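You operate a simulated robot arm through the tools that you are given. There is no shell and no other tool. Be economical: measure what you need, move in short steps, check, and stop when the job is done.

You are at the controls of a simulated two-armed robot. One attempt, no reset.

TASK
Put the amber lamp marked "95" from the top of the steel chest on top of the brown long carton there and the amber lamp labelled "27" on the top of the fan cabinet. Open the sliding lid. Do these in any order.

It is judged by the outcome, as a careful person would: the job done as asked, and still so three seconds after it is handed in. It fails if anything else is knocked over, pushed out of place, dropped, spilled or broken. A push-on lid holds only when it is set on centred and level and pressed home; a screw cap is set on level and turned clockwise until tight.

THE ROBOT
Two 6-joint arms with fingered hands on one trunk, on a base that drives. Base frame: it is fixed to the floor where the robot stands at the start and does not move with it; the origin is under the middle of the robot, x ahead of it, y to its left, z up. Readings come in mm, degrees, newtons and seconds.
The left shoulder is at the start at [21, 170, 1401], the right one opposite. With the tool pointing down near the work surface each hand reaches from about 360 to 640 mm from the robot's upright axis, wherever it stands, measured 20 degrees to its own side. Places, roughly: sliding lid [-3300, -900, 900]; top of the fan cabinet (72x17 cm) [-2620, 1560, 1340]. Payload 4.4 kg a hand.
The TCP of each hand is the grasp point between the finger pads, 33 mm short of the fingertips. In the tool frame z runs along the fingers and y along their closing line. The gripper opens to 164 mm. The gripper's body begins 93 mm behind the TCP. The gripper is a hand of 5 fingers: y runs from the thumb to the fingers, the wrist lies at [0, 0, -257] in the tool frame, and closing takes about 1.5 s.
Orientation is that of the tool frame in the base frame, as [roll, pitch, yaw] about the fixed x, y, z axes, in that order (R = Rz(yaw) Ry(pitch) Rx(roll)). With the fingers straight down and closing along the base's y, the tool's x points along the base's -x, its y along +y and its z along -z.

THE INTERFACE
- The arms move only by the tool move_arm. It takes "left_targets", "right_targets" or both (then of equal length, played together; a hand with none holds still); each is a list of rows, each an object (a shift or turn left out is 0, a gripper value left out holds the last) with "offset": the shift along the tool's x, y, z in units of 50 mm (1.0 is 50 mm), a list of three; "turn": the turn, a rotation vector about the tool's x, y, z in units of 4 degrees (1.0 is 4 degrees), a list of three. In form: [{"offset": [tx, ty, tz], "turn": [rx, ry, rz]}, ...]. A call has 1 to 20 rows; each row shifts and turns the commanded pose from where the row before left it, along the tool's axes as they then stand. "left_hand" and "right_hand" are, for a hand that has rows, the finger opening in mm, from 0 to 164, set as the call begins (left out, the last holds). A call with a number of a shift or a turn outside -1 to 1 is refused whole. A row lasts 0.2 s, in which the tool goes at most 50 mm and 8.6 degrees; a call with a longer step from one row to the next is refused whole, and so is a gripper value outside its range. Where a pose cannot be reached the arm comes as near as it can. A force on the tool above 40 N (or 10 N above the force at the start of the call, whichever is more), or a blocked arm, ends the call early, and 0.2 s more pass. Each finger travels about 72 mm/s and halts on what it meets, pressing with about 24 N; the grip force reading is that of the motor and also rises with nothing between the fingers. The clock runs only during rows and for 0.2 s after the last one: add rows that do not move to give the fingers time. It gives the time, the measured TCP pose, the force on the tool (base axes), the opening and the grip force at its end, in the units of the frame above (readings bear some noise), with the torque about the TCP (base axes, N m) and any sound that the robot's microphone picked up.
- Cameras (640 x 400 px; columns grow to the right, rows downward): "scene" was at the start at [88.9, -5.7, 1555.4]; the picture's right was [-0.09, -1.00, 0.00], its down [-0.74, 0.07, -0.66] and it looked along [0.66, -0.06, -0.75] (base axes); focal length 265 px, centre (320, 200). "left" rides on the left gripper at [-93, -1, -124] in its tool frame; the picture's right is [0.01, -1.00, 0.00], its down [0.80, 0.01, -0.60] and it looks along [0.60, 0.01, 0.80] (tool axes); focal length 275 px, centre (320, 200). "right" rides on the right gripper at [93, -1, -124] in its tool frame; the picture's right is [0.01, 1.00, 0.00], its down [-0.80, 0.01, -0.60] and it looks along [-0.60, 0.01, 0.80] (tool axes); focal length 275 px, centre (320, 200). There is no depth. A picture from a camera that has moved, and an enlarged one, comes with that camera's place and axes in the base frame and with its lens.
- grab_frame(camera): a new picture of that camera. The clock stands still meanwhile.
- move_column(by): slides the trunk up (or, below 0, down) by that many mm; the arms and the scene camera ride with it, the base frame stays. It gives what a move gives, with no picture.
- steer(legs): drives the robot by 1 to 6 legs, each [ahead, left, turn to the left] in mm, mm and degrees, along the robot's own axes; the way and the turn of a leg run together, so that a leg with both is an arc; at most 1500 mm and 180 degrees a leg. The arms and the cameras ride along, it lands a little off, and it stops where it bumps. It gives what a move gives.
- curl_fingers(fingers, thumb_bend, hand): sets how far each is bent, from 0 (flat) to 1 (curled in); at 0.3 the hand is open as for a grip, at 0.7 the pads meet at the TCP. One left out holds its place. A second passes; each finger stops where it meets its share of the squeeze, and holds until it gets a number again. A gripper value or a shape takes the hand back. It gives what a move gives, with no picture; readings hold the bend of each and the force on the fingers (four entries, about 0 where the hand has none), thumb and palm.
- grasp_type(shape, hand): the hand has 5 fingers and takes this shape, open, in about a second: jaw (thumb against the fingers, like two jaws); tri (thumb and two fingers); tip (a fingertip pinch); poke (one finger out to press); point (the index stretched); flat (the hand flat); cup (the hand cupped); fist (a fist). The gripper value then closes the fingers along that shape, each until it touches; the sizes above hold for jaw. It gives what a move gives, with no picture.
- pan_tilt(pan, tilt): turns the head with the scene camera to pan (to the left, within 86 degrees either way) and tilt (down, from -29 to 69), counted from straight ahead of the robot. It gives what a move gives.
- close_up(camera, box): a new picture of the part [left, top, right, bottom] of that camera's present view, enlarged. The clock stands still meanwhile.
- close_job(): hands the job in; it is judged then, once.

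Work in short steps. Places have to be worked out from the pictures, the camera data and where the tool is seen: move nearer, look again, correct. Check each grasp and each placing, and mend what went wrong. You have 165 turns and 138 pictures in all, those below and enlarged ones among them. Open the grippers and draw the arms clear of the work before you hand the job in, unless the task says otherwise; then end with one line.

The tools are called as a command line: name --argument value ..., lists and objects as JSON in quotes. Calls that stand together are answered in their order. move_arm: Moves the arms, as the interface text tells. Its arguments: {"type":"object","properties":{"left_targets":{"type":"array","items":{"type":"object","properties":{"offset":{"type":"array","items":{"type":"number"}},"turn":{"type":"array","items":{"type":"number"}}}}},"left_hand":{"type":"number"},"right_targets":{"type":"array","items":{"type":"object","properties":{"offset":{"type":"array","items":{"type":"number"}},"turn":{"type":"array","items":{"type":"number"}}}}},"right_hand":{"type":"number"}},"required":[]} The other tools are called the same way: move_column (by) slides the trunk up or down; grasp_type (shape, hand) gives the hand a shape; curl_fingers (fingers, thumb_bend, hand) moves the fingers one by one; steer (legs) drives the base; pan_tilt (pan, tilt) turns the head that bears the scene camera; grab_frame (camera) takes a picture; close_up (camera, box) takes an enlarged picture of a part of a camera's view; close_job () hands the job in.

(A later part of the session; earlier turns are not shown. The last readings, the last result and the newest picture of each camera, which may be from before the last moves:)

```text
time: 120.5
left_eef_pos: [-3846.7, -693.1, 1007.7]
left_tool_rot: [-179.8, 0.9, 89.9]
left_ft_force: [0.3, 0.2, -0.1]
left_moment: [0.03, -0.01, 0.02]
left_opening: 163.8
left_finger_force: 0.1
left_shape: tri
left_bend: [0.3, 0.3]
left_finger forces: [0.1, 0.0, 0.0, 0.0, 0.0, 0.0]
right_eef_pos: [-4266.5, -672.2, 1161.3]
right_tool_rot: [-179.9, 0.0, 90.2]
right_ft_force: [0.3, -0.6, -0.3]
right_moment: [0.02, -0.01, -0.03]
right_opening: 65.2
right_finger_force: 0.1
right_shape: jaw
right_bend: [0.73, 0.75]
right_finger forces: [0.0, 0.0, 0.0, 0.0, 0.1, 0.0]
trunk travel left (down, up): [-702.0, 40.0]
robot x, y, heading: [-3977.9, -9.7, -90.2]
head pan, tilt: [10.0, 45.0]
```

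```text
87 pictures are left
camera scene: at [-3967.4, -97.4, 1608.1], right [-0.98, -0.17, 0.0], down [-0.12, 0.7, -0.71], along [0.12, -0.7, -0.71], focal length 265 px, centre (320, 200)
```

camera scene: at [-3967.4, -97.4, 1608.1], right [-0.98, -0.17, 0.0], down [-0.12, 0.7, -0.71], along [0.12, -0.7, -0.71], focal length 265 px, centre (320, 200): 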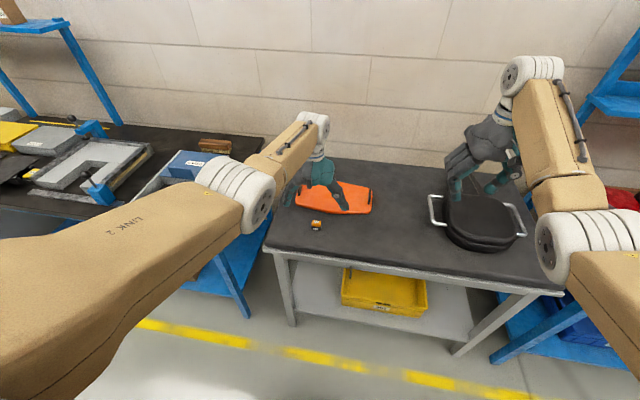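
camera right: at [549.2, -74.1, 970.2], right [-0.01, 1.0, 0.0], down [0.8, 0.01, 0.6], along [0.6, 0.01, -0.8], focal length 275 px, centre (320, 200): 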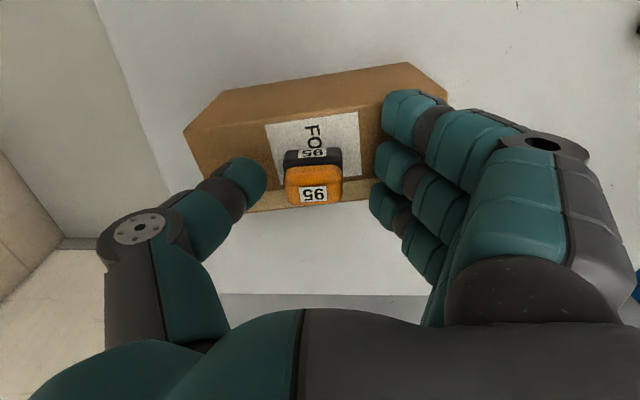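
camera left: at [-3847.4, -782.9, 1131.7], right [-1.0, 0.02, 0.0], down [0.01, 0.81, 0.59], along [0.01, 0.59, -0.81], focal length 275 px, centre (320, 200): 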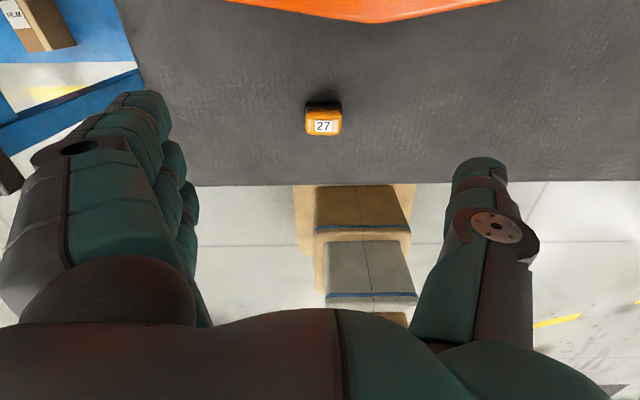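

Open, it looks the same as jaw. I close partly to 70 to see how the tri fingers arrange.

move_arm --left_targets '[{"offset": [0, 0, 0]}, {"offset": [0, 0, 0]}, {"offset": [0, 0, 0]}, {"offset": [0, 0, 0]}, {"offset": [0, 0, 0]}, {"offset": [0, 0, 0]}]' --left_hand 60

grab_frame --camera "left"

close_up --camera "scene" --box '[240, 100, 400, 240]'

```text
time: 121.9
left_eef_pos: [-3847.0, -691.8, 1006.4]
left_tool_rot: [-179.8, 0.9, 89.8]
left_ft_force: [0.3, 0.1, -0.4]
left_moment: [0.0, -0.03, -0.03]
left_opening: 60.8
left_finger_force: 0.0
left_shape: tri
left_bend: [0.73, 0.75]
left_finger forces: [0.1, 0.1, 0.0, 0.1, 0.1, 0.0]
right_eef_pos: [-4266.0, -671.6, 1160.9]
right_tool_rot: [-179.8, 0.0, 89.9]
right_ft_force: [-0.1, 0.4, -0.1]
right_moment: [0.02, -0.03, 0.01]
right_opening: 65.3
right_finger_force: 0.0
right_shape: jaw
right_bend: [0.73, 0.75]
right_finger forces: [0.1, 0.1, 0.0, 0.0, 0.0, 0.0]
trunk travel left (down, up): [-702.0, 40.0]
robot x, y, heading: [-3980.1, -4.6, -90.2]
head pan, tilt: [10.0, 45.0]
```

```text
86 pictures are left
camera left: at [-3847.4, -782.9, 1131.7], right [-1.0, 0.02, 0.0], down [0.01, 0.81, 0.59], along [0.01, 0.59, -0.81], focal length 275 px, centre (320, 200)
```

left: 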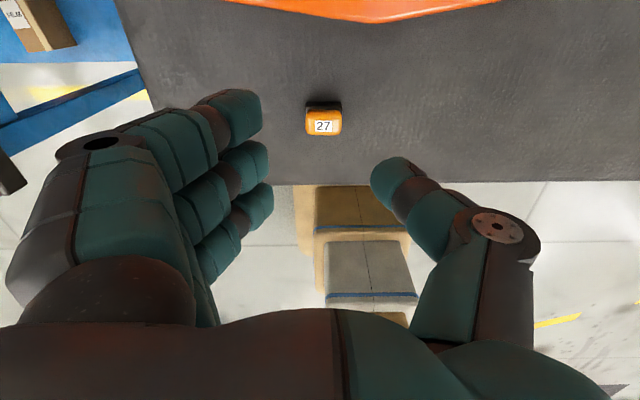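

```text
2.86 times, centred on (320, 170) of scene
camera zoom: at [-3967.5, -97.4, 1608.1], right [-0.98, -0.17, 0.0], down [-0.12, 0.7, -0.71], along [0.12, -0.7, -0.71], focal length 757 px, centre (320, 286)
```

zoom: 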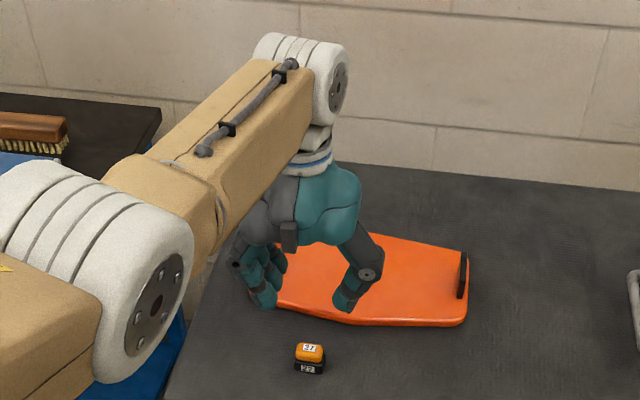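

Three finger rows span about ±37 mm, so with a 45° tilt the TCP must stay about 50 mm above the surface; the tips then overlap the lamp well. I tilt the hand 45° here, above the lamp.

move_arm --left_targets '[{"offset": [0, 0, 0], "turn": [0, -1, 0]}, {"offset": [0, 0, 0], "turn": [0, -1, 0]}, {"offset": [0, 0, 0], "turn": [0, -1, 0]}, {"offset": [0, 0, 0], "turn": [0, -1, 0]}, {"offset": [0, 0, 0], "turn": [0, -1, 0]}, {"offset": [0, 0, 0], "turn": [0, -1, 0]}, {"offset": [0, 0, 0], "turn": [0, -1, 0]}, {"offset": [0, 0, 0], "turn": [0, -1, 0]}, {"offset": [0, 0, 0], "turn": [0, -1, 0]}, {"offset": [0, 0, 0], "turn": [0, -1, 0]}, {"offset": [0, 0, 0], "turn": [0, -1, 0]}, {"offset": [0, 0, 0]}]'

grab_frame --camera "left"

close_up --camera "scene" --box '[240, 100, 400, 240]'

```text
time: 124.5
left_eef_pos: [-3846.3, -692.3, 1006.1]
left_tool_rot: [-179.8, 44.9, 89.9]
left_ft_force: [0.3, 0.1, 0.2]
left_moment: [-0.01, 0.01, 0.01]
left_opening: 61.1
left_finger_force: 0.0
left_shape: tri
left_bend: [0.73, 0.75]
left_finger forces: [0.1, 0.1, 0.1, 0.0, 0.0, 0.0]
right_eef_pos: [-4266.6, -673.5, 1162.4]
right_tool_rot: [-179.9, 0.0, 89.9]
right_ft_force: [-0.2, -1.2, 0.4]
right_moment: [0.01, 0.03, 0.02]
right_opening: 65.5
right_finger_force: 0.1
right_shape: jaw
right_bend: [0.73, 0.75]
right_finger forces: [0.0, 0.0, 0.0, 0.0, 0.1, 0.1]
trunk travel left (down, up): [-702.0, 40.0]
robot x, y, heading: [-3980.4, -5.9, -90.2]
head pan, tilt: [10.0, 45.0]
```

```text
84 pictures are left
camera left: at [-3847.0, -670.7, 1159.6], right [-1.0, 0.01, -0.01], down [0.01, 0.99, -0.14], along [0.0, -0.14, -0.99], focal length 275 px, centre (320, 200)
```

left: 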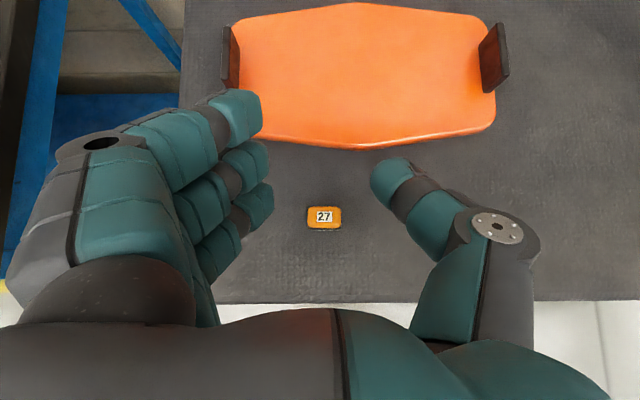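

```text
2.86 times, centred on (320, 170) of scene
camera zoom: at [-3967.4, -97.6, 1608.1], right [-0.98, -0.17, 0.0], down [-0.12, 0.7, -0.71], along [0.12, -0.7, -0.71], focal length 757 px, centre (320, 286)
```

zoom: 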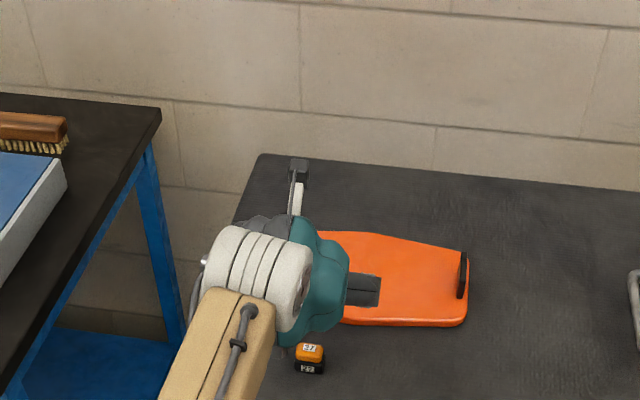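

The camera looks straight down now, and lamp 27 is at (-3851, -692). I bring the TCP to about (-3850, -680, 916), just behind and above it.

move_arm --left_targets '[{"offset": [0.48, -0.03, 0.367]}, {"offset": [0.48, -0.03, 0.367]}, {"offset": [0.48, -0.03, 0.367]}, {"offset": [0, 0, 0]}]'

grab_frame --camera "left"

```text
time: 125.5
left_eef_pos: [-3849.9, -681.6, 918.7]
left_tool_rot: [-179.8, 45.0, 90.0]
left_ft_force: [1.5, 1.1, 9.2]
left_moment: [0.16, -0.48, 0.03]
left_opening: 60.8
left_finger_force: 0.0
left_shape: tri
left_bend: [0.73, 0.75]
left_finger forces: [0.0, 0.1, 0.1, 8.6, 0.0, 0.0]
right_eef_pos: [-4266.4, -671.6, 1161.7]
right_tool_rot: [-179.9, 0.0, 90.0]
right_ft_force: [0.2, 0.7, 0.4]
right_moment: [-0.01, 0.01, -0.01]
right_opening: 65.3
right_finger_force: 0.0
right_shape: jaw
right_bend: [0.73, 0.75]
right_finger forces: [0.1, 0.0, 0.0, 0.0, 0.0, 0.0]
trunk travel left (down, up): [-702.0, 40.0]
robot x, y, heading: [-3976.8, -8.9, -90.3]
head pan, tilt: [10.0, 45.0]
```

```text
82 pictures are left
camera left: at [-3851.2, -658.4, 1072.0], right [-1.0, 0.01, -0.01], down [0.01, 0.99, -0.14], along [0.0, -0.14, -0.99], focal length 275 px, centre (320, 200)
```

left: 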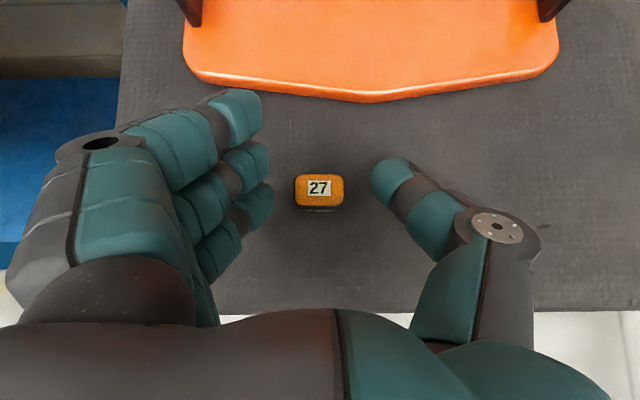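

The fourth finger touched the table at TCP 919 and blocks going lower; tri leaves it extended. I rise and try the "tip" shape to see if it folds the other fingers away.

move_arm --left_targets '[{"offset": [-0.5, 0, -0.5]}, {"offset": [-0.5, 0, -0.5]}, {"offset": [0, 0, 0]}]'

grasp_type --shape "tip" --hand "left"

move_arm --left_targets '[{"offset": [0, 0, 0]}, {"offset": [0, 0, 0]}, {"offset": [0, 0, 0]}, {"offset": [0, 0, 0]}, {"offset": [0, 0, 0]}, {"offset": [0, 0, 0]}]' --left_hand 60

grab_frame --camera "left"

```text
time: 126.3
left_eef_pos: [-3850.4, -679.7, 988.3]
left_tool_rot: [-179.8, 44.8, 90.0]
left_ft_force: [0.1, -0.3, -0.5]
left_moment: [0.02, 0.0, -0.01]
left_opening: 61.0
left_finger_force: 0.0
left_shape: tri
left_bend: [0.73, 0.75]
left_finger forces: [0.0, 0.0, 0.0, 0.0, 0.0, 0.0]
right_eef_pos: [-4266.5, -672.5, 1160.9]
right_tool_rot: [-179.9, -0.1, 90.0]
right_ft_force: [0.6, 0.2, -1.1]
right_moment: [0.03, 0.01, 0.01]
right_opening: 65.2
right_finger_force: 0.1
right_shape: jaw
right_bend: [0.73, 0.75]
right_finger forces: [0.0, 0.1, 0.0, 0.0, 0.1, 0.1]
trunk travel left (down, up): [-702.0, 40.0]
robot x, y, heading: [-3981.1, -6.7, -89.8]
head pan, tilt: [10.0, 45.0]
```

```text
time: 127.2
left_eef_pos: [-3850.4, -678.2, 987.9]
left_tool_rot: [-179.8, 45.0, 90.0]
left_ft_force: [0.3, 0.1, 0.2]
left_moment: [-0.01, 0.02, 0.0]
left_opening: 163.9
left_finger_force: 0.1
left_shape: tip
left_bend: [0.3, 0.3]
left_finger forces: [0.0, 0.0, 0.0, 0.0, 0.0, 0.0]
right_eef_pos: [-4266.7, -671.3, 1162.1]
right_tool_rot: [-180.0, 0.0, 90.0]
right_ft_force: [0.5, 1.2, 0.1]
right_moment: [0.03, -0.01, -0.01]
right_opening: 65.4
right_finger_force: 0.0
right_shape: jaw
right_bend: [0.73, 0.75]
right_finger forces: [0.0, 0.0, 0.0, 0.1, 0.0, 0.1]
trunk travel left (down, up): [-702.0, 40.0]
robot x, y, heading: [-3982.8, -8.6, -90.0]
head pan, tilt: [10.0, 45.0]
```

```text
time: 128.6
left_eef_pos: [-3848.7, -681.1, 986.8]
left_tool_rot: [-179.9, 44.9, 90.0]
left_ft_force: [-0.8, -0.4, -0.6]
left_moment: [0.04, 0.01, -0.06]
left_opening: 61.2
left_finger_force: 0.1
left_shape: tip
left_bend: [0.73, 0.75]
left_finger forces: [0.1, 0.0, 0.0, 0.1, 0.0, 0.0]
right_eef_pos: [-4267.5, -671.9, 1160.9]
right_tool_rot: [-179.9, 0.0, 90.0]
right_ft_force: [-0.1, 0.1, 0.6]
right_moment: [0.0, 0.01, 0.04]
right_opening: 65.4
right_finger_force: 0.1
right_shape: jaw
right_bend: [0.73, 0.75]
right_finger forces: [0.0, 0.1, 0.1, 0.1, 0.0, 0.0]
trunk travel left (down, up): [-702.0, 40.0]
robot x, y, heading: [-3978.1, -13.7, -90.2]
head pan, tilt: [10.0, 45.0]
```

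```text
81 pictures are left
camera left: at [-3850.4, -658.0, 1140.4], right [-1.0, 0.01, -0.01], down [0.01, 0.99, -0.14], along [0.0, -0.14, -0.99], focal length 275 px, centre (320, 200)
```

left: 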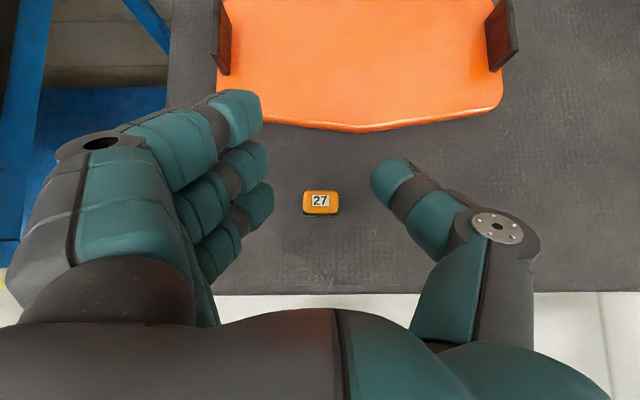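

All shapes share the same finger stacking, so I adjust instead: at about 36° tilt with the fourth finger just clearing the table (TCP ≈ 63 mm above it), thumb and ring/middle tips still overlap the lamp by 10–15 mm. I re-tilt to 36° and lower carefully.

move_arm --left_targets '[{"offset": [0, 0, 0], "turn": [0, 1, 0]}, {"offset": [0, 0, 0], "turn": [0, 1, 0]}, {"offset": [0, 0, 0], "turn": [0, 0.25, 0]}, {"offset": [0.294, -0.04, 0.404]}, {"offset": [0.294, 0, 0.404]}, {"offset": [0.118, 0, 0.162]}, {"offset": [0, 0, 0]}]'

grab_frame --camera "left"

```text
time: 130.2
left_eef_pos: [-3853.9, -680.4, 927.2]
left_tool_rot: [-179.8, 35.9, 89.9]
left_ft_force: [-0.4, 0.6, 0.0]
left_moment: [0.0, -0.01, 0.01]
left_opening: 60.8
left_finger_force: 0.1
left_shape: tip
left_bend: [0.73, 0.75]
left_finger forces: [0.1, 0.1, 0.1, 0.1, 0.0, 0.0]
right_eef_pos: [-4265.9, -672.6, 1162.5]
right_tool_rot: [-179.9, 0.0, 90.0]
right_ft_force: [1.0, 0.8, -0.5]
right_moment: [0.0, 0.0, -0.04]
right_opening: 65.3
right_finger_force: 0.2
right_shape: jaw
right_bend: [0.73, 0.75]
right_finger forces: [0.0, 0.0, 0.0, 0.0, 0.0, 0.1]
trunk travel left (down, up): [-702.0, 40.0]
robot x, y, heading: [-3983.1, -6.8, -90.0]
head pan, tilt: [10.0, 45.0]
```

```text
80 pictures are left
camera left: at [-3853.7, -682.2, 1081.8], right [-1.0, 0.01, 0.0], down [0.01, 1.0, 0.02], along [0.0, 0.02, -1.0], focal length 275 px, centre (320, 200)
```

left: 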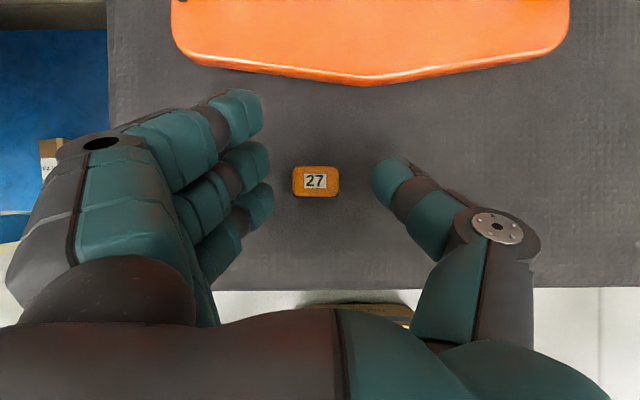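

Lamp is at (-3850, -691), aligned with the thumb tip in this straight-down view. I lower in 4 mm steps until the lowest finger just feels the table.

move_arm --left_targets '[{"offset": [0.047, 0.08, 0.065]}, {"offset": [0.047, 0, 0.065]}, {"offset": [0.03, 0, 0.04]}, {"offset": [0, 0, 0]}]'

```text
time: 131.2
left_eef_pos: [-3848.6, -681.4, 917.4]
left_tool_rot: [-179.8, 35.9, 89.9]
left_ft_force: [0.1, -0.7, 0.5]
left_moment: [0.01, -0.01, 0.01]
left_opening: 61.1
left_finger_force: 0.1
left_shape: tip
left_bend: [0.73, 0.75]
left_finger forces: [0.1, 0.1, 0.1, 0.1, 0.1, 0.1]
right_eef_pos: [-4267.9, -672.1, 1162.9]
right_tool_rot: [-179.9, 0.0, 89.9]
right_ft_force: [-0.1, 0.4, -0.2]
right_moment: [-0.02, 0.03, 0.0]
right_opening: 65.3
right_finger_force: 0.1
right_shape: jaw
right_bend: [0.73, 0.75]
right_finger forces: [0.0, 0.0, 0.0, 0.0, 0.1, 0.1]
trunk travel left (down, up): [-702.0, 40.0]
robot x, y, heading: [-3982.3, -8.4, -90.2]
head pan, tilt: [10.0, 45.0]
```

move_arm --left_targets '[{"offset": [0.03, 0, 0.04]}, {"offset": [0.03, 0, 0.04]}, {"offset": [0, 0, 0]}]'

```text
time: 132.0
left_eef_pos: [-3847.8, -680.4, 916.4]
left_tool_rot: [-179.9, 36.4, 89.8]
left_ft_force: [2.8, 5.2, 25.4]
left_moment: [0.86, -1.29, 0.22]
left_opening: 61.3
left_finger_force: 0.1
left_shape: tip
left_bend: [0.74, 0.75]
left_finger forces: [0.1, 0.1, 0.0, 25.3, 0.1, 0.0]
right_eef_pos: [-4266.8, -670.7, 1164.3]
right_tool_rot: [-180.0, 0.1, 90.1]
right_ft_force: [0.1, 0.0, 0.8]
right_moment: [-0.02, 0.0, -0.02]
right_opening: 65.3
right_finger_force: 0.1
right_shape: jaw
right_bend: [0.73, 0.75]
right_finger forces: [0.0, 0.0, 0.0, 0.0, 0.0, 0.0]
trunk travel left (down, up): [-702.0, 40.0]
robot x, y, heading: [-3983.4, -9.2, -90.2]
head pan, tilt: [10.0, 45.0]
```

The lowest finger touches at TCP 917. I rise 2 mm and close to see whether the tips hold the lamp securely.

move_arm --left_targets '[{"offset": [-0.04, -0.04, -0.05]}, {"offset": [0, 0, 0]}, {"offset": [0, 0, 0]}, {"offset": [0, 0, 0]}, {"offset": [0, 0, 0]}, {"offset": [0, 0, 0]}]' --left_hand 20

grab_frame --camera "left"

```text
time: 133.4
left_eef_pos: [-3852.0, -679.6, 918.1]
left_tool_rot: [-179.5, 36.2, 90.0]
left_ft_force: [2.2, 2.4, 28.2]
left_moment: [-0.18, 0.26, -0.14]
left_opening: 22.7
left_finger_force: 24.5
left_shape: tip
left_bend: [0.73, 0.77]
left_finger forces: [0.0, 0.0, 24.3, 0.0, 44.4, 0.0]
right_eef_pos: [-4267.5, -669.6, 1163.6]
right_tool_rot: [-180.0, 0.0, 90.0]
right_ft_force: [-0.2, 1.1, 0.3]
right_moment: [0.03, -0.01, 0.0]
right_opening: 65.4
right_finger_force: 0.0
right_shape: jaw
right_bend: [0.73, 0.75]
right_finger forces: [0.1, 0.0, 0.0, 0.0, 0.0, 0.0]
trunk travel left (down, up): [-702.0, 40.0]
robot x, y, heading: [-3980.7, -8.9, -89.8]
head pan, tilt: [10.0, 45.0]
```

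```text
79 pictures are left
camera left: at [-3852.9, -680.8, 1073.2], right [-1.0, 0.01, 0.0], down [0.01, 1.0, 0.01], along [0.0, 0.01, -1.0], focal length 275 px, centre (320, 200)
```

left: 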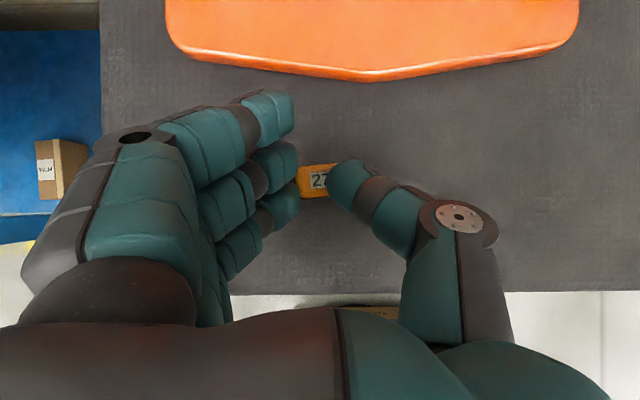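

The thumb tip rode on top of the lamp, so that grip is no good. Better plan: set the lamp close to the table edge so the lowest finger can hang past it (the cabinet ledge edge allows the same). I open, rise, and reduce the tilt to 20° to move the lamp.

move_arm --left_targets '[{"offset": [0, 0, 0]}, {"offset": [0, 0, 0]}, {"offset": [0, 0, 0]}, {"offset": [-0.3, 0, -0.4]}, {"offset": [-0.2, 0, -0.26], "turn": [0, 1, 0]}, {"offset": [0, 0, 0], "turn": [0, 1, 0]}, {"offset": [0, 0, 0], "turn": [0, 1, 0]}, {"offset": [0, 0, 0], "turn": [0, 1, 0]}, {"offset": [0, 0, 0]}]' --left_hand 60

grab_frame --camera "left"

```text
time: 135.4
left_eef_pos: [-3849.7, -680.6, 956.1]
left_tool_rot: [-179.8, 19.8, 89.9]
left_ft_force: [-1.0, -0.4, 0.3]
left_moment: [-0.01, 0.0, 0.0]
left_opening: 59.6
left_finger_force: 0.1
left_shape: tip
left_bend: [0.73, 0.76]
left_finger forces: [0.0, 0.0, 0.0, 0.1, 0.0, 0.0]
right_eef_pos: [-4266.3, -673.2, 1162.3]
right_tool_rot: [-179.8, 0.0, 90.0]
right_ft_force: [-0.2, 0.0, 0.6]
right_moment: [-0.02, -0.01, -0.03]
right_opening: 65.6
right_finger_force: 0.0
right_shape: jaw
right_bend: [0.73, 0.75]
right_finger forces: [0.0, 0.0, 0.0, 0.1, 0.0, 0.0]
trunk travel left (down, up): [-702.0, 40.0]
robot x, y, heading: [-3982.6, -10.9, -90.3]
head pan, tilt: [10.0, 45.0]
```

```text
78 pictures are left
camera left: at [-3851.5, -725.5, 1104.6], right [-1.0, 0.01, 0.0], down [0.01, 0.96, 0.29], along [0.01, 0.29, -0.96], focal length 275 px, centre (320, 200)
```

left: 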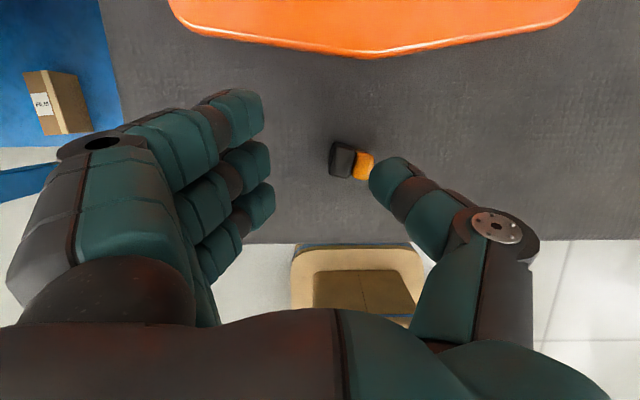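

Lamp 27 has tipped onto its side (dome toward -x), dragged by the opening thumb. That can be used: gripping it across its front/back faces with the hand yawed 90°, then leaning the hand sideways to the left, turns the lamp upright, and at the ledge the fingers can hang past the front edge. I level the hand and yaw it by +90°.

move_arm --left_targets '[{"offset": [0, 0, -0.4], "turn": [0, 1, 0]}, {"offset": [0, 0, -0.4], "turn": [0, 1, 0]}, {"offset": [0, 0, 0], "turn": [0, 1, 0]}, {"offset": [0, 0, 0], "turn": [0, 1, 0]}, {"offset": [0, 0, 0], "turn": [0, 1, 0]}, {"offset": [0, 0, 0], "turn": [0, 0, -1]}, {"offset": [0, 0, 0], "turn": [0, 0, -1]}, {"offset": [0, 0, 0], "turn": [0, 0, -1]}, {"offset": [0, 0, 0], "turn": [0, 0, -1]}, {"offset": [0, 0, 0], "turn": [0, 0, -1]}, {"offset": [0, 0, 0], "turn": [0, 0, -1]}, {"offset": [0, 0, 0], "turn": [0, 0, -1]}, {"offset": [0, 0, 0], "turn": [0, 0, -1]}, {"offset": [0, 0, 0], "turn": [0, 0, -1]}, {"offset": [0, 0, 0], "turn": [0, 0, -1]}, {"offset": [0, 0, 0], "turn": [0, 0, -1]}, {"offset": [0, 0, 0]}]'

grab_frame --camera "scene"

```text
time: 139.0
left_eef_pos: [-3851.5, -669.1, 995.4]
left_tool_rot: [-180.0, -0.1, 133.8]
left_ft_force: [-0.4, -0.6, -0.2]
left_moment: [0.05, -0.02, 0.03]
left_opening: 59.5
left_finger_force: 0.1
left_shape: tip
left_bend: [0.73, 0.76]
left_finger forces: [0.0, 0.0, 0.0, 0.0, 0.1, 0.1]
right_eef_pos: [-4266.8, -671.8, 1162.2]
right_tool_rot: [-179.9, 0.1, 89.9]
right_ft_force: [-0.1, -0.8, 0.0]
right_moment: [-0.03, -0.03, -0.01]
right_opening: 65.4
right_finger_force: 0.1
right_shape: jaw
right_bend: [0.73, 0.75]
right_finger forces: [0.1, 0.1, 0.1, 0.0, 0.0, 0.1]
trunk travel left (down, up): [-702.0, 40.0]
robot x, y, heading: [-3980.9, -8.4, -90.1]
head pan, tilt: [10.0, 45.0]
```

```text
77 pictures are left
camera scene: at [-3967.5, -97.4, 1608.1], right [-0.98, -0.17, 0.0], down [-0.12, 0.7, -0.71], along [0.12, -0.7, -0.71], focal length 265 px, centre (320, 200)
```

scene: 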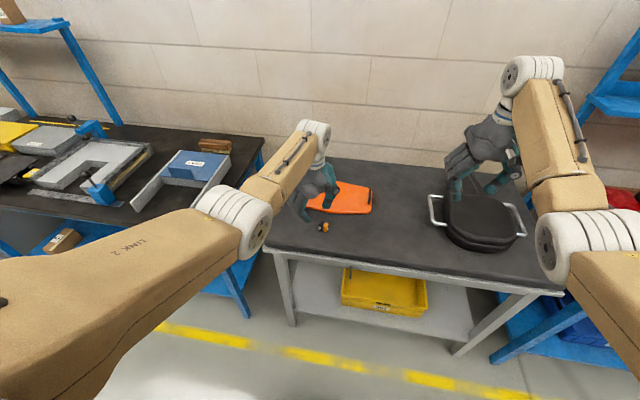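

Yaw is at 134° with no trouble, so I continue to 180° and view from the hand camera.

move_arm --left_targets '[{"offset": [0, 0, 0], "turn": [0, 0, -1]}, {"offset": [0, 0, 0], "turn": [0, 0, -1]}, {"offset": [0, 0, 0], "turn": [0, 0, -1]}, {"offset": [0, 0, 0], "turn": [0, 0, -1]}, {"offset": [0, 0, 0], "turn": [0, 0, -1]}, {"offset": [0, 0, 0], "turn": [0, 0, -1]}, {"offset": [0, 0, 0], "turn": [0, 0, -1]}, {"offset": [0, 0, 0], "turn": [0, 0, -1]}, {"offset": [0, 0, 0], "turn": [0, 0, -1]}, {"offset": [0, 0, 0], "turn": [0, 0, -1]}, {"offset": [0, 0, 0], "turn": [0, 0, -1]}, {"offset": [0, 0, 0], "turn": [0, 0, -0.55]}, {"offset": [0, 0, 0]}]'

grab_frame --camera "left"

close_up --camera "scene" --box '[260, 100, 400, 260]'

```text
time: 141.8
left_eef_pos: [-3824.6, -690.2, 993.7]
left_tool_rot: [179.9, -1.6, 165.9]
left_ft_force: [-0.1, 0.0, 0.1]
left_moment: [0.02, -0.02, 0.0]
left_opening: 59.8
left_finger_force: 0.0
left_shape: tip
left_bend: [0.73, 0.76]
left_finger forces: [0.0, 0.0, 0.0, 0.0, 0.0, 0.1]
left hand out of reach, approached as far as the arm can: row 7, 8, 9, 10, 11
right_eef_pos: [-4266.0, -672.3, 1162.6]
right_tool_rot: [180.0, 0.0, 89.9]
right_ft_force: [0.7, 0.0, -0.6]
right_moment: [0.01, 0.03, 0.0]
right_opening: 65.4
right_finger_force: 0.0
right_shape: jaw
right_bend: [0.73, 0.75]
right_finger forces: [0.1, 0.0, 0.0, 0.1, 0.0, 0.0]
trunk travel left (down, up): [-702.0, 40.0]
robot x, y, heading: [-3981.8, -9.5, -90.1]
head pan, tilt: [10.0, 45.0]
```

```text
76 pictures are left
camera left: at [-3731.7, -713.8, 1114.0], right [-0.25, -0.97, 0.0], down [-0.76, 0.2, 0.62], along [-0.6, 0.16, -0.78], focal length 275 px, centre (320, 200)
```

left: 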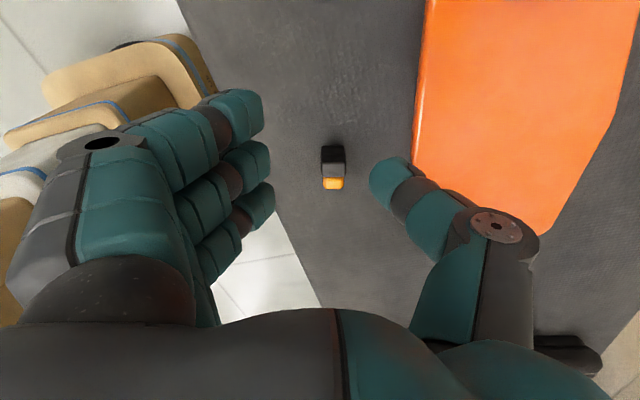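

```text
2.50 times, centred on (330, 180) of scene
camera zoom: at [-3967.6, -97.4, 1608.1], right [-0.99, -0.17, 0.0], down [-0.12, 0.7, -0.71], along [0.12, -0.7, -0.71], focal length 663 px, centre (295, 250)
```

zoom: 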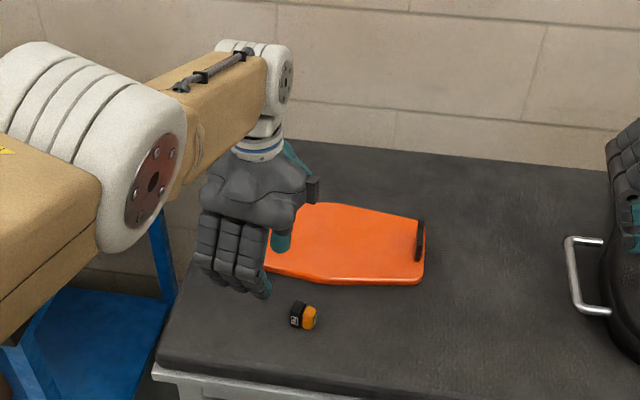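

Yaw stops near 166° at this heading; the robot's own heading can supply the rest. Before gripping, I test whether the sideways lean of 60° is reachable from here.

move_arm --left_targets '[{"offset": [0, 0, 0], "turn": [0, 0, 1]}, {"offset": [0, 0, 0], "turn": [0, 0, 1]}, {"offset": [0, 0, 0], "turn": [0, 0, 1]}, {"offset": [0, 0, 0], "turn": [0, 0, 1]}, {"offset": [0, 0, 0], "turn": [0, 0, 1]}, {"offset": [0, 0, 0], "turn": [0, 1, 0]}, {"offset": [0, 0, 0], "turn": [0, 1, 0]}, {"offset": [0, 0, 0], "turn": [0, 1, 0]}, {"offset": [0, 0, 0], "turn": [0, 1, 0]}, {"offset": [0, 0, 0], "turn": [0, 1, 0]}, {"offset": [0, 0, 0], "turn": [0, 1, 0]}, {"offset": [0, 0, 0], "turn": [0, 1, 0]}, {"offset": [0, 0, 0], "turn": [0, 1, 0]}, {"offset": [0, 0, 0], "turn": [0, 1, 0]}, {"offset": [0, 0, 0], "turn": [0, 1, 0]}, {"offset": [0, 0, 0], "turn": [0, 1, 0]}, {"offset": [0, 0, 0], "turn": [0, 1, 0]}, {"offset": [0, 0, 0], "turn": [0, 1, 0]}, {"offset": [0, 0, 0], "turn": [0, 1, 0]}]'

grab_frame --camera "scene"

```text
time: 145.8
left_eef_pos: [-3809.6, -543.5, 1039.4]
left_tool_rot: [-179.4, -57.6, 147.7]
left_ft_force: [0.2, -0.6, -0.3]
left_moment: [0.0, 0.01, 0.01]
left_opening: 59.4
left_finger_force: 0.0
left_shape: tip
left_bend: [0.73, 0.76]
left_finger forces: [0.0, 0.1, 0.0, 0.0, 0.0, 0.0]
left hand out of reach, approached as far as the arm can: row 6, 7, 8, 9, 10, 11, 12, 13, 14, 15, 16, 17, 18, 19
right_eef_pos: [-4266.3, -670.9, 1162.6]
right_tool_rot: [-179.9, 0.0, 89.9]
right_ft_force: [-0.9, -0.2, 0.2]
right_moment: [0.04, 0.03, 0.02]
right_opening: 65.6
right_finger_force: 0.0
right_shape: jaw
right_bend: [0.73, 0.75]
right_finger forces: [0.1, 0.0, 0.0, 0.1, 0.1, 0.0]
trunk travel left (down, up): [-702.0, 40.0]
robot x, y, heading: [-3979.1, -13.0, -90.1]
head pan, tilt: [10.0, 45.0]
```

```text
74 pictures are left
camera scene: at [-3967.0, -97.2, 1608.1], right [-0.99, -0.17, 0.0], down [-0.12, 0.7, -0.71], along [0.12, -0.7, -0.71], focal length 265 px, centre (320, 200)
```

scene: 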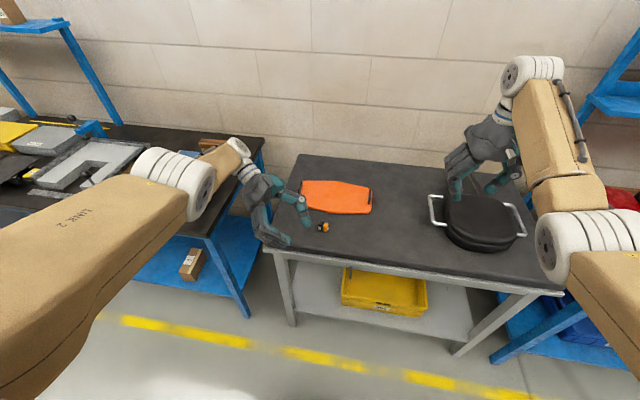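

The 60° lean is reachable (position was only limited by reach). I undo the lean, then turn the robot 20° left and reposition so that the lying lamp falls at a comfortable place for a yawed grasp.

move_arm --left_targets '[{"offset": [0, 0, 0], "turn": [0, -1, 0]}, {"offset": [0, 0, 0], "turn": [0, -1, 0]}, {"offset": [0, 0, 0], "turn": [0, -1, 0]}, {"offset": [0, 0, 0], "turn": [0, -1, 0]}, {"offset": [0, 0, 0], "turn": [0, -1, 0]}, {"offset": [0, 0, 0], "turn": [0, -1, 0]}, {"offset": [0, 0, 0], "turn": [0, -1, 0]}, {"offset": [0, 0, 0], "turn": [0, -1, 0]}, {"offset": [0, 0, 0], "turn": [0, -1, 0]}, {"offset": [0, 0, 0], "turn": [0, -1, 0]}, {"offset": [0, 0, 0], "turn": [0, -1, 0]}, {"offset": [0, 0, 0], "turn": [0, -1, 0]}, {"offset": [0, 0, 0], "turn": [0, -1, 0]}, {"offset": [0, 0, 0], "turn": [0, -1, 0]}, {"offset": [0, 0, 0]}]'

grab_frame --camera "left"

```text
time: 149.0
left_eef_pos: [-3799.8, -688.8, 985.0]
left_tool_rot: [-179.8, -1.4, 148.1]
left_ft_force: [-0.1, 0.1, 0.3]
left_moment: [0.0, -0.01, 0.01]
left_opening: 59.5
left_finger_force: 0.0
left_shape: tip
left_bend: [0.73, 0.76]
left_finger forces: [0.1, 0.0, 0.1, 0.0, 0.0, 0.0]
left hand out of reach, approached as far as the arm can: row 1, 2, 3, 4, 5, 6, 7, 8, 9, 10, 11, 12, 13, 14
right_eef_pos: [-4264.9, -672.4, 1162.0]
right_tool_rot: [-179.9, -0.1, 90.0]
right_ft_force: [-0.2, -0.6, 0.3]
right_moment: [0.01, 0.0, 0.02]
right_opening: 65.5
right_finger_force: 0.0
right_shape: jaw
right_bend: [0.73, 0.75]
right_finger forces: [0.0, 0.0, 0.1, 0.0, 0.0, 0.0]
trunk travel left (down, up): [-702.0, 40.0]
robot x, y, heading: [-3979.4, -9.7, -90.2]
head pan, tilt: [10.0, 45.0]
```

```text
73 pictures are left
camera left: at [-3717.9, -739.7, 1106.3], right [-0.54, -0.84, 0.0], down [-0.66, 0.43, 0.62], along [-0.52, 0.33, -0.79], focal length 275 px, centre (320, 200)
```

left: 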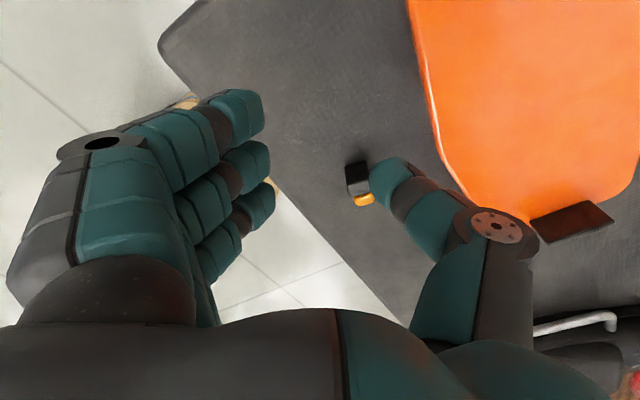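

Refining over three views: the lying lamp is at about (-3879, -688), its axis near yaw 170°. I raise the trunk and drive to about (-4211, -213) with heading -70°.

move_column --by 40

steer --legs '[[0, -232, 0], [0, 0, 20], [191, -69, 0]]'

grab_frame --camera "left"

grab_frame --camera "scene"

```text
time: 149.8
left_eef_pos: [-3799.7, -689.0, 1025.2]
left_tool_rot: [-179.8, -1.5, 148.1]
left_ft_force: [0.2, 0.0, -0.6]
left_moment: [0.03, 0.0, 0.0]
left_opening: 59.4
left_finger_force: 0.1
left_shape: tip
left_bend: [0.73, 0.76]
left_finger forces: [0.0, 0.1, 0.1, 0.0, 0.1, 0.1]
right_eef_pos: [-4266.5, -672.8, 1201.8]
right_tool_rot: [-180.0, -0.1, 90.0]
right_ft_force: [-0.5, -0.3, -0.2]
right_moment: [0.0, 0.01, 0.01]
right_opening: 65.4
right_finger_force: 0.0
right_shape: jaw
right_bend: [0.73, 0.75]
right_finger forces: [0.0, 0.0, 0.0, 0.0, 0.0, 0.0]
trunk travel left (down, up): [-742.0, 0.0]
robot x, y, heading: [-3980.4, -11.2, -90.4]
head pan, tilt: [10.0, 45.0]
```

```text
time: 153.8
left_eef_pos: [-3802.6, -786.0, 1023.0]
left_tool_rot: [-179.8, -1.5, 168.4]
left_ft_force: [-0.3, -0.1, -0.1]
left_moment: [0.04, 0.0, 0.02]
left_opening: 59.4
left_finger_force: 0.0
left_shape: tip
left_bend: [0.73, 0.76]
left_finger forces: [0.0, 0.0, 0.0, 0.0, 0.0, 0.0]
right_eef_pos: [-4246.3, -931.7, 1202.5]
right_tool_rot: [-179.9, -0.1, 110.2]
right_ft_force: [-0.1, -0.1, 0.7]
right_moment: [0.05, 0.0, -0.02]
right_opening: 65.4
right_finger_force: 0.0
right_shape: jaw
right_bend: [0.73, 0.75]
right_finger forces: [0.0, 0.1, 0.0, 0.0, 0.0, 0.1]
trunk travel left (down, up): [-742.0, 0.0]
robot x, y, heading: [-4212.3, -204.7, -70.2]
head pan, tilt: [10.0, 45.0]
```

```text
72 pictures are left
camera left: at [-3709.4, -806.2, 1145.9], right [-0.22, -0.98, 0.0], down [-0.77, 0.17, 0.62], along [-0.61, 0.13, -0.78], focal length 275 px, centre (320, 200)
```

left: 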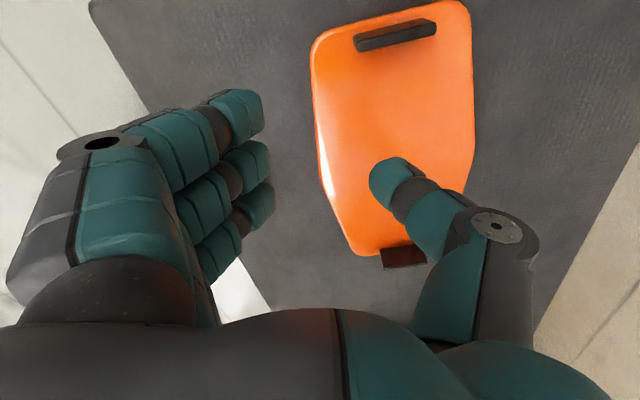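

```text
71 pictures are left
camera scene: at [-4164.2, -288.9, 1648.1], right [-0.87, -0.5, 0.0], down [-0.35, 0.61, -0.71], along [0.35, -0.61, -0.71], focal length 265 px, centre (320, 200)
```

scene: 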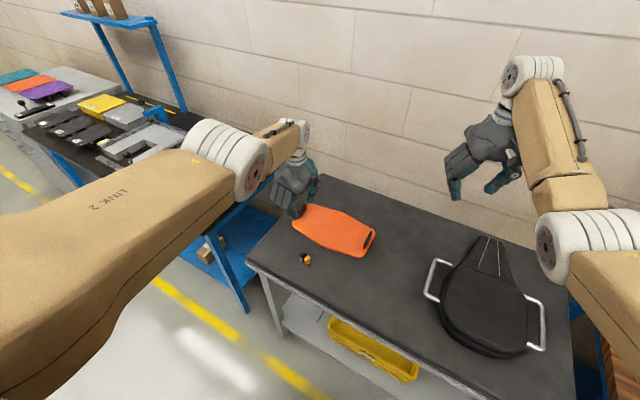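

From the scene view the lamp is at (-3877, -691). I move the left hand over it.

move_arm --left_targets '[{"offset": [0.63, 0.53, 0]}, {"offset": [0.63, 0.53, 0]}, {"offset": [0.63, 0.53, 0]}, {"offset": [0, 0, 0]}]'

grab_frame --camera "left"

```text
time: 154.8
left_eef_pos: [-3848.5, -784.9, 995.2]
left_tool_rot: [-179.9, -1.5, 168.3]
left_ft_force: [-0.5, -1.1, 0.5]
left_moment: [-0.04, 0.01, 0.01]
left_opening: 59.4
left_finger_force: 0.0
left_shape: tip
left_bend: [0.73, 0.76]
left_finger forces: [0.0, 0.0, 0.0, 0.1, 0.0, 0.0]
left hand out of reach, approached as far as the arm can: row 1, 2, 3
right_eef_pos: [-4246.5, -931.4, 1201.4]
right_tool_rot: [-180.0, 0.0, 110.2]
right_ft_force: [0.7, 0.6, 0.0]
right_moment: [0.0, 0.0, -0.02]
right_opening: 65.3
right_finger_force: 0.0
right_shape: jaw
right_bend: [0.73, 0.75]
right_finger forces: [0.0, 0.0, 0.1, 0.1, 0.1, 0.0]
trunk travel left (down, up): [-742.0, 0.0]
robot x, y, heading: [-4209.2, -209.4, -69.8]
head pan, tilt: [10.0, 45.0]
```

```text
70 pictures are left
camera left: at [-3754.9, -804.9, 1116.5], right [-0.22, -0.98, 0.0], down [-0.77, 0.17, 0.62], along [-0.61, 0.13, -0.78], focal length 275 px, centre (320, 200)
```

left: 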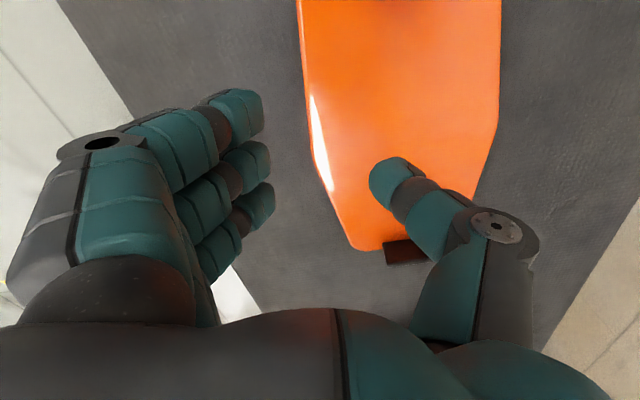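

Positive yaw makes the reach worse, which suggests negative yaw may improve it, including height. Before anything else I test that in free air: rotate the hand back through nominal.

move_arm --left_targets '[{"offset": [0, 0, -0.3], "turn": [0, 0, 1]}, {"offset": [0, 0, -0.3], "turn": [0, 0, 1]}, {"offset": [0, 0, 0], "turn": [0, 0, 1]}, {"offset": [0, 0, 0], "turn": [0, 0, 1]}, {"offset": [0, 0, 0], "turn": [0, 0, 1]}, {"offset": [0, 0, 0], "turn": [0, 0, 1]}, {"offset": [0, 0, 0], "turn": [0, 0, 1]}, {"offset": [0, 0, 0], "turn": [0, 0, 1]}, {"offset": [0, 0, 0], "turn": [0, 0, 1]}, {"offset": [0, 0, 0], "turn": [0, 0, 1]}, {"offset": [0, 0, 0], "turn": [0, 0, 1]}, {"offset": [0, 0, 0], "turn": [0, 0, 1]}, {"offset": [0, 0, 0], "turn": [0, 0, 1]}, {"offset": [0, 0, 0], "turn": [0, 0, 1]}, {"offset": [0, 0, 0]}]'

steer --legs '[[-350, 0, 0]]'

```text
time: 158.0
left_eef_pos: [-3845.9, -796.0, 1022.1]
left_tool_rot: [-178.8, -0.8, 112.2]
left_ft_force: [-0.5, 0.0, -0.9]
left_moment: [0.05, 0.0, 0.0]
left_opening: 59.3
left_finger_force: 0.1
left_shape: tip
left_bend: [0.73, 0.76]
left_finger forces: [0.1, 0.1, 0.0, 0.1, 0.0, 0.0]
left hand out of reach, approached as far as the arm can: row 1, 2
right_eef_pos: [-4246.8, -931.3, 1202.3]
right_tool_rot: [-179.9, 0.0, 110.2]
right_ft_force: [0.0, -1.0, -0.5]
right_moment: [0.01, 0.02, 0.02]
right_opening: 65.5
right_finger_force: 0.1
right_shape: jaw
right_bend: [0.73, 0.75]
right_finger forces: [0.0, 0.0, 0.0, 0.1, 0.1, 0.0]
trunk travel left (down, up): [-742.0, 0.0]
robot x, y, heading: [-4206.8, -209.2, -70.2]
head pan, tilt: [10.0, 45.0]
```

```text
time: 160.3
left_eef_pos: [-3964.6, -462.4, 1022.6]
left_tool_rot: [-178.7, -0.8, 112.5]
left_ft_force: [-0.1, -0.6, 0.2]
left_moment: [0.04, -0.04, 0.04]
left_opening: 59.4
left_finger_force: 0.0
left_shape: tip
left_bend: [0.73, 0.76]
left_finger forces: [0.0, 0.0, 0.1, 0.0, 0.0, 0.1]
right_eef_pos: [-4366.5, -600.2, 1202.2]
right_tool_rot: [-179.9, 0.0, 110.3]
right_ft_force: [0.2, 0.0, 0.4]
right_moment: [-0.02, -0.01, -0.04]
right_opening: 65.3
right_finger_force: 0.1
right_shape: jaw
right_bend: [0.73, 0.75]
right_finger forces: [0.0, 0.0, 0.0, 0.0, 0.1, 0.0]
trunk travel left (down, up): [-742.0, 0.0]
robot x, y, heading: [-4330.5, 124.3, -69.9]
head pan, tilt: [10.0, 45.0]
```

The reach data now make sense: at about 688 mm ahead the arm should be able to rise well above my earlier limit. I test going straight up at that radius, in the free aisle.

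move_arm --left_targets '[{"offset": [-0.03, 0, -0.9]}, {"offset": [-0.03, 0, -0.9]}, {"offset": [-0.03, 0, -0.9]}, {"offset": [-0.03, 0, -0.9]}, {"offset": [-0.03, 0, -0.9]}, {"offset": [-0.03, 0, -0.9]}, {"offset": [-0.03, 0, -0.9]}, {"offset": [-0.03, 0, -0.9]}, {"offset": [0, 0, 0]}]'

```text
time: 162.3
left_eef_pos: [-3944.5, -491.0, 1376.0]
left_tool_rot: [-178.7, -0.8, 112.4]
left_ft_force: [1.1, -0.2, 0.2]
left_moment: [0.01, 0.02, -0.02]
left_opening: 59.7
left_finger_force: 0.2
left_shape: tip
left_bend: [0.73, 0.76]
left_finger forces: [0.0, 0.1, 0.0, 0.1, 0.1, 0.1]
left hand out of reach, approached as far as the arm can: row 1, 2, 3, 4, 7, 8
right_eef_pos: [-4365.8, -601.0, 1201.8]
right_tool_rot: [-179.9, -0.1, 110.4]
right_ft_force: [0.2, -1.2, -0.6]
right_moment: [0.06, 0.02, -0.02]
right_opening: 65.5
right_finger_force: 0.1
right_shape: jaw
right_bend: [0.73, 0.75]
right_finger forces: [0.0, 0.1, 0.0, 0.0, 0.1, 0.0]
trunk travel left (down, up): [-742.0, 0.0]
robot x, y, heading: [-4330.3, 123.6, -69.4]
head pan, tilt: [10.0, 45.0]
```

It reached z 1376 this way. I push a bit further up.

move_arm --left_targets '[{"offset": [0.1, 0, -0.4]}, {"offset": [0.1, 0, -0.4]}, {"offset": [0.1, 0, -0.4]}, {"offset": [0, 0, 0]}]'

```text
time: 163.3
left_eef_pos: [-3949.5, -476.8, 1434.3]
left_tool_rot: [-178.7, -0.8, 112.5]
left_ft_force: [0.1, 0.4, -0.3]
left_moment: [0.04, 0.0, -0.03]
left_opening: 59.4
left_finger_force: 0.1
left_shape: tip
left_bend: [0.73, 0.76]
left_finger forces: [0.0, 0.0, 0.0, 0.0, 0.1, 0.1]
right_eef_pos: [-4365.2, -599.6, 1201.3]
right_tool_rot: [-179.9, 0.0, 110.4]
right_ft_force: [0.2, 0.1, -0.1]
right_moment: [0.0, 0.01, 0.02]
right_opening: 65.6
right_finger_force: 0.1
right_shape: jaw
right_bend: [0.73, 0.75]
right_finger forces: [0.1, 0.0, 0.0, 0.0, 0.0, 0.0]
trunk travel left (down, up): [-742.0, 0.0]
robot x, y, heading: [-4328.8, 119.1, -69.7]
head pan, tilt: [10.0, 45.0]
```

Tool-down reaches z 1434 here, so a plain upright placement on the ledge is possible after all. First I must stand lamp 27 up again: pressing a fingertip on its top near the base end and dragging toward +x should roll it back onto its base. I lower the arm and drive back square to the table.

move_arm --left_targets '[{"offset": [0.1, 0, 0.8]}, {"offset": [0.1, 0, 0.8]}, {"offset": [0.1, 0, 0.8]}, {"offset": [0.1, 0, 0.8]}, {"offset": [0.1, 0, 0.8]}, {"offset": [0.1, 0, 0.8]}, {"offset": [0.1, 0, 0.8]}, {"offset": [0.1, 0, 0.8]}, {"offset": [0.1, 0, 0.8]}, {"offset": [0.1, 0, 0.8]}, {"offset": [0.1, 0, 0.4], "turn": [0, 0, 0.6]}, {"offset": [0, 0, 0]}]' --left_hand 0

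steer --legs '[[0, 0, -20], [0, 333, 0], [177, 0, 0]]'

grab_frame --camera "left"

```text
time: 165.9
left_eef_pos: [-3979.0, -438.0, 1016.1]
left_tool_rot: [-178.7, -0.6, 110.1]
left_ft_force: [0.0, 0.2, -0.1]
left_moment: [0.02, -0.04, 0.02]
left_opening: 0.0
left_finger_force: 24.1
left_shape: tip
left_bend: [0.65, 0.67]
left_finger forces: [0.1, 0.0, 0.1, 0.0, 0.0, 0.0]
left hand out of reach, approached as far as the arm can: row 1, 2
right_eef_pos: [-4366.4, -601.5, 1201.9]
right_tool_rot: [-179.9, 0.0, 110.4]
right_ft_force: [-0.3, 1.0, 0.1]
right_moment: [0.0, 0.01, 0.0]
right_opening: 65.5
right_finger_force: 0.1
right_shape: jaw
right_bend: [0.73, 0.75]
right_finger forces: [0.0, 0.0, 0.0, 0.0, 0.0, 0.0]
trunk travel left (down, up): [-742.0, 0.0]
robot x, y, heading: [-4329.1, 127.0, -69.6]
head pan, tilt: [10.0, 45.0]
```

```text
time: 170.3
left_eef_pos: [-3862.3, -701.2, 1015.0]
left_tool_rot: [-178.6, -0.9, 90.0]
left_ft_force: [-0.8, 0.0, 0.6]
left_moment: [0.03, -0.02, 0.02]
left_opening: 0.0
left_finger_force: 24.0
left_shape: tip
left_bend: [0.65, 0.67]
left_finger forces: [0.0, 0.0, 0.1, 0.0, 0.0, 0.0]
right_eef_pos: [-4281.1, -722.4, 1201.7]
right_tool_rot: [-179.9, -0.1, 90.3]
right_ft_force: [-1.0, -0.9, 0.0]
right_moment: [0.01, -0.01, 0.05]
right_opening: 65.6
right_finger_force: 0.0
right_shape: jaw
right_bend: [0.73, 0.75]
right_finger forces: [0.0, 0.1, 0.0, 0.0, 0.1, 0.0]
trunk travel left (down, up): [-742.0, 0.0]
robot x, y, heading: [-3996.8, -53.1, -89.8]
head pan, tilt: [10.0, 45.0]
```

```text
69 pictures are left
camera left: at [-3859.4, -796.3, 1137.9], right [-1.0, 0.01, 0.02], down [0.02, 0.79, 0.61], along [-0.01, 0.61, -0.79], focal length 275 px, centre (320, 200)
```

left: 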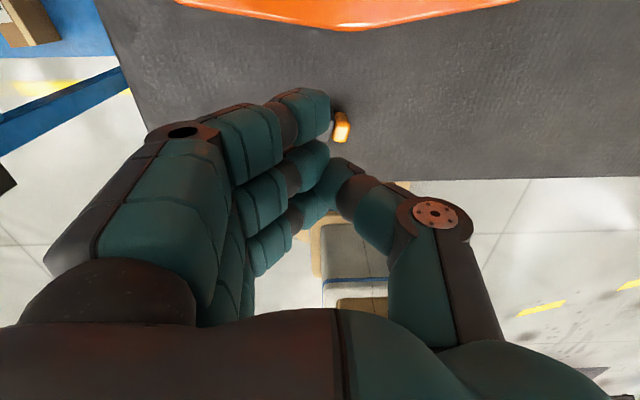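

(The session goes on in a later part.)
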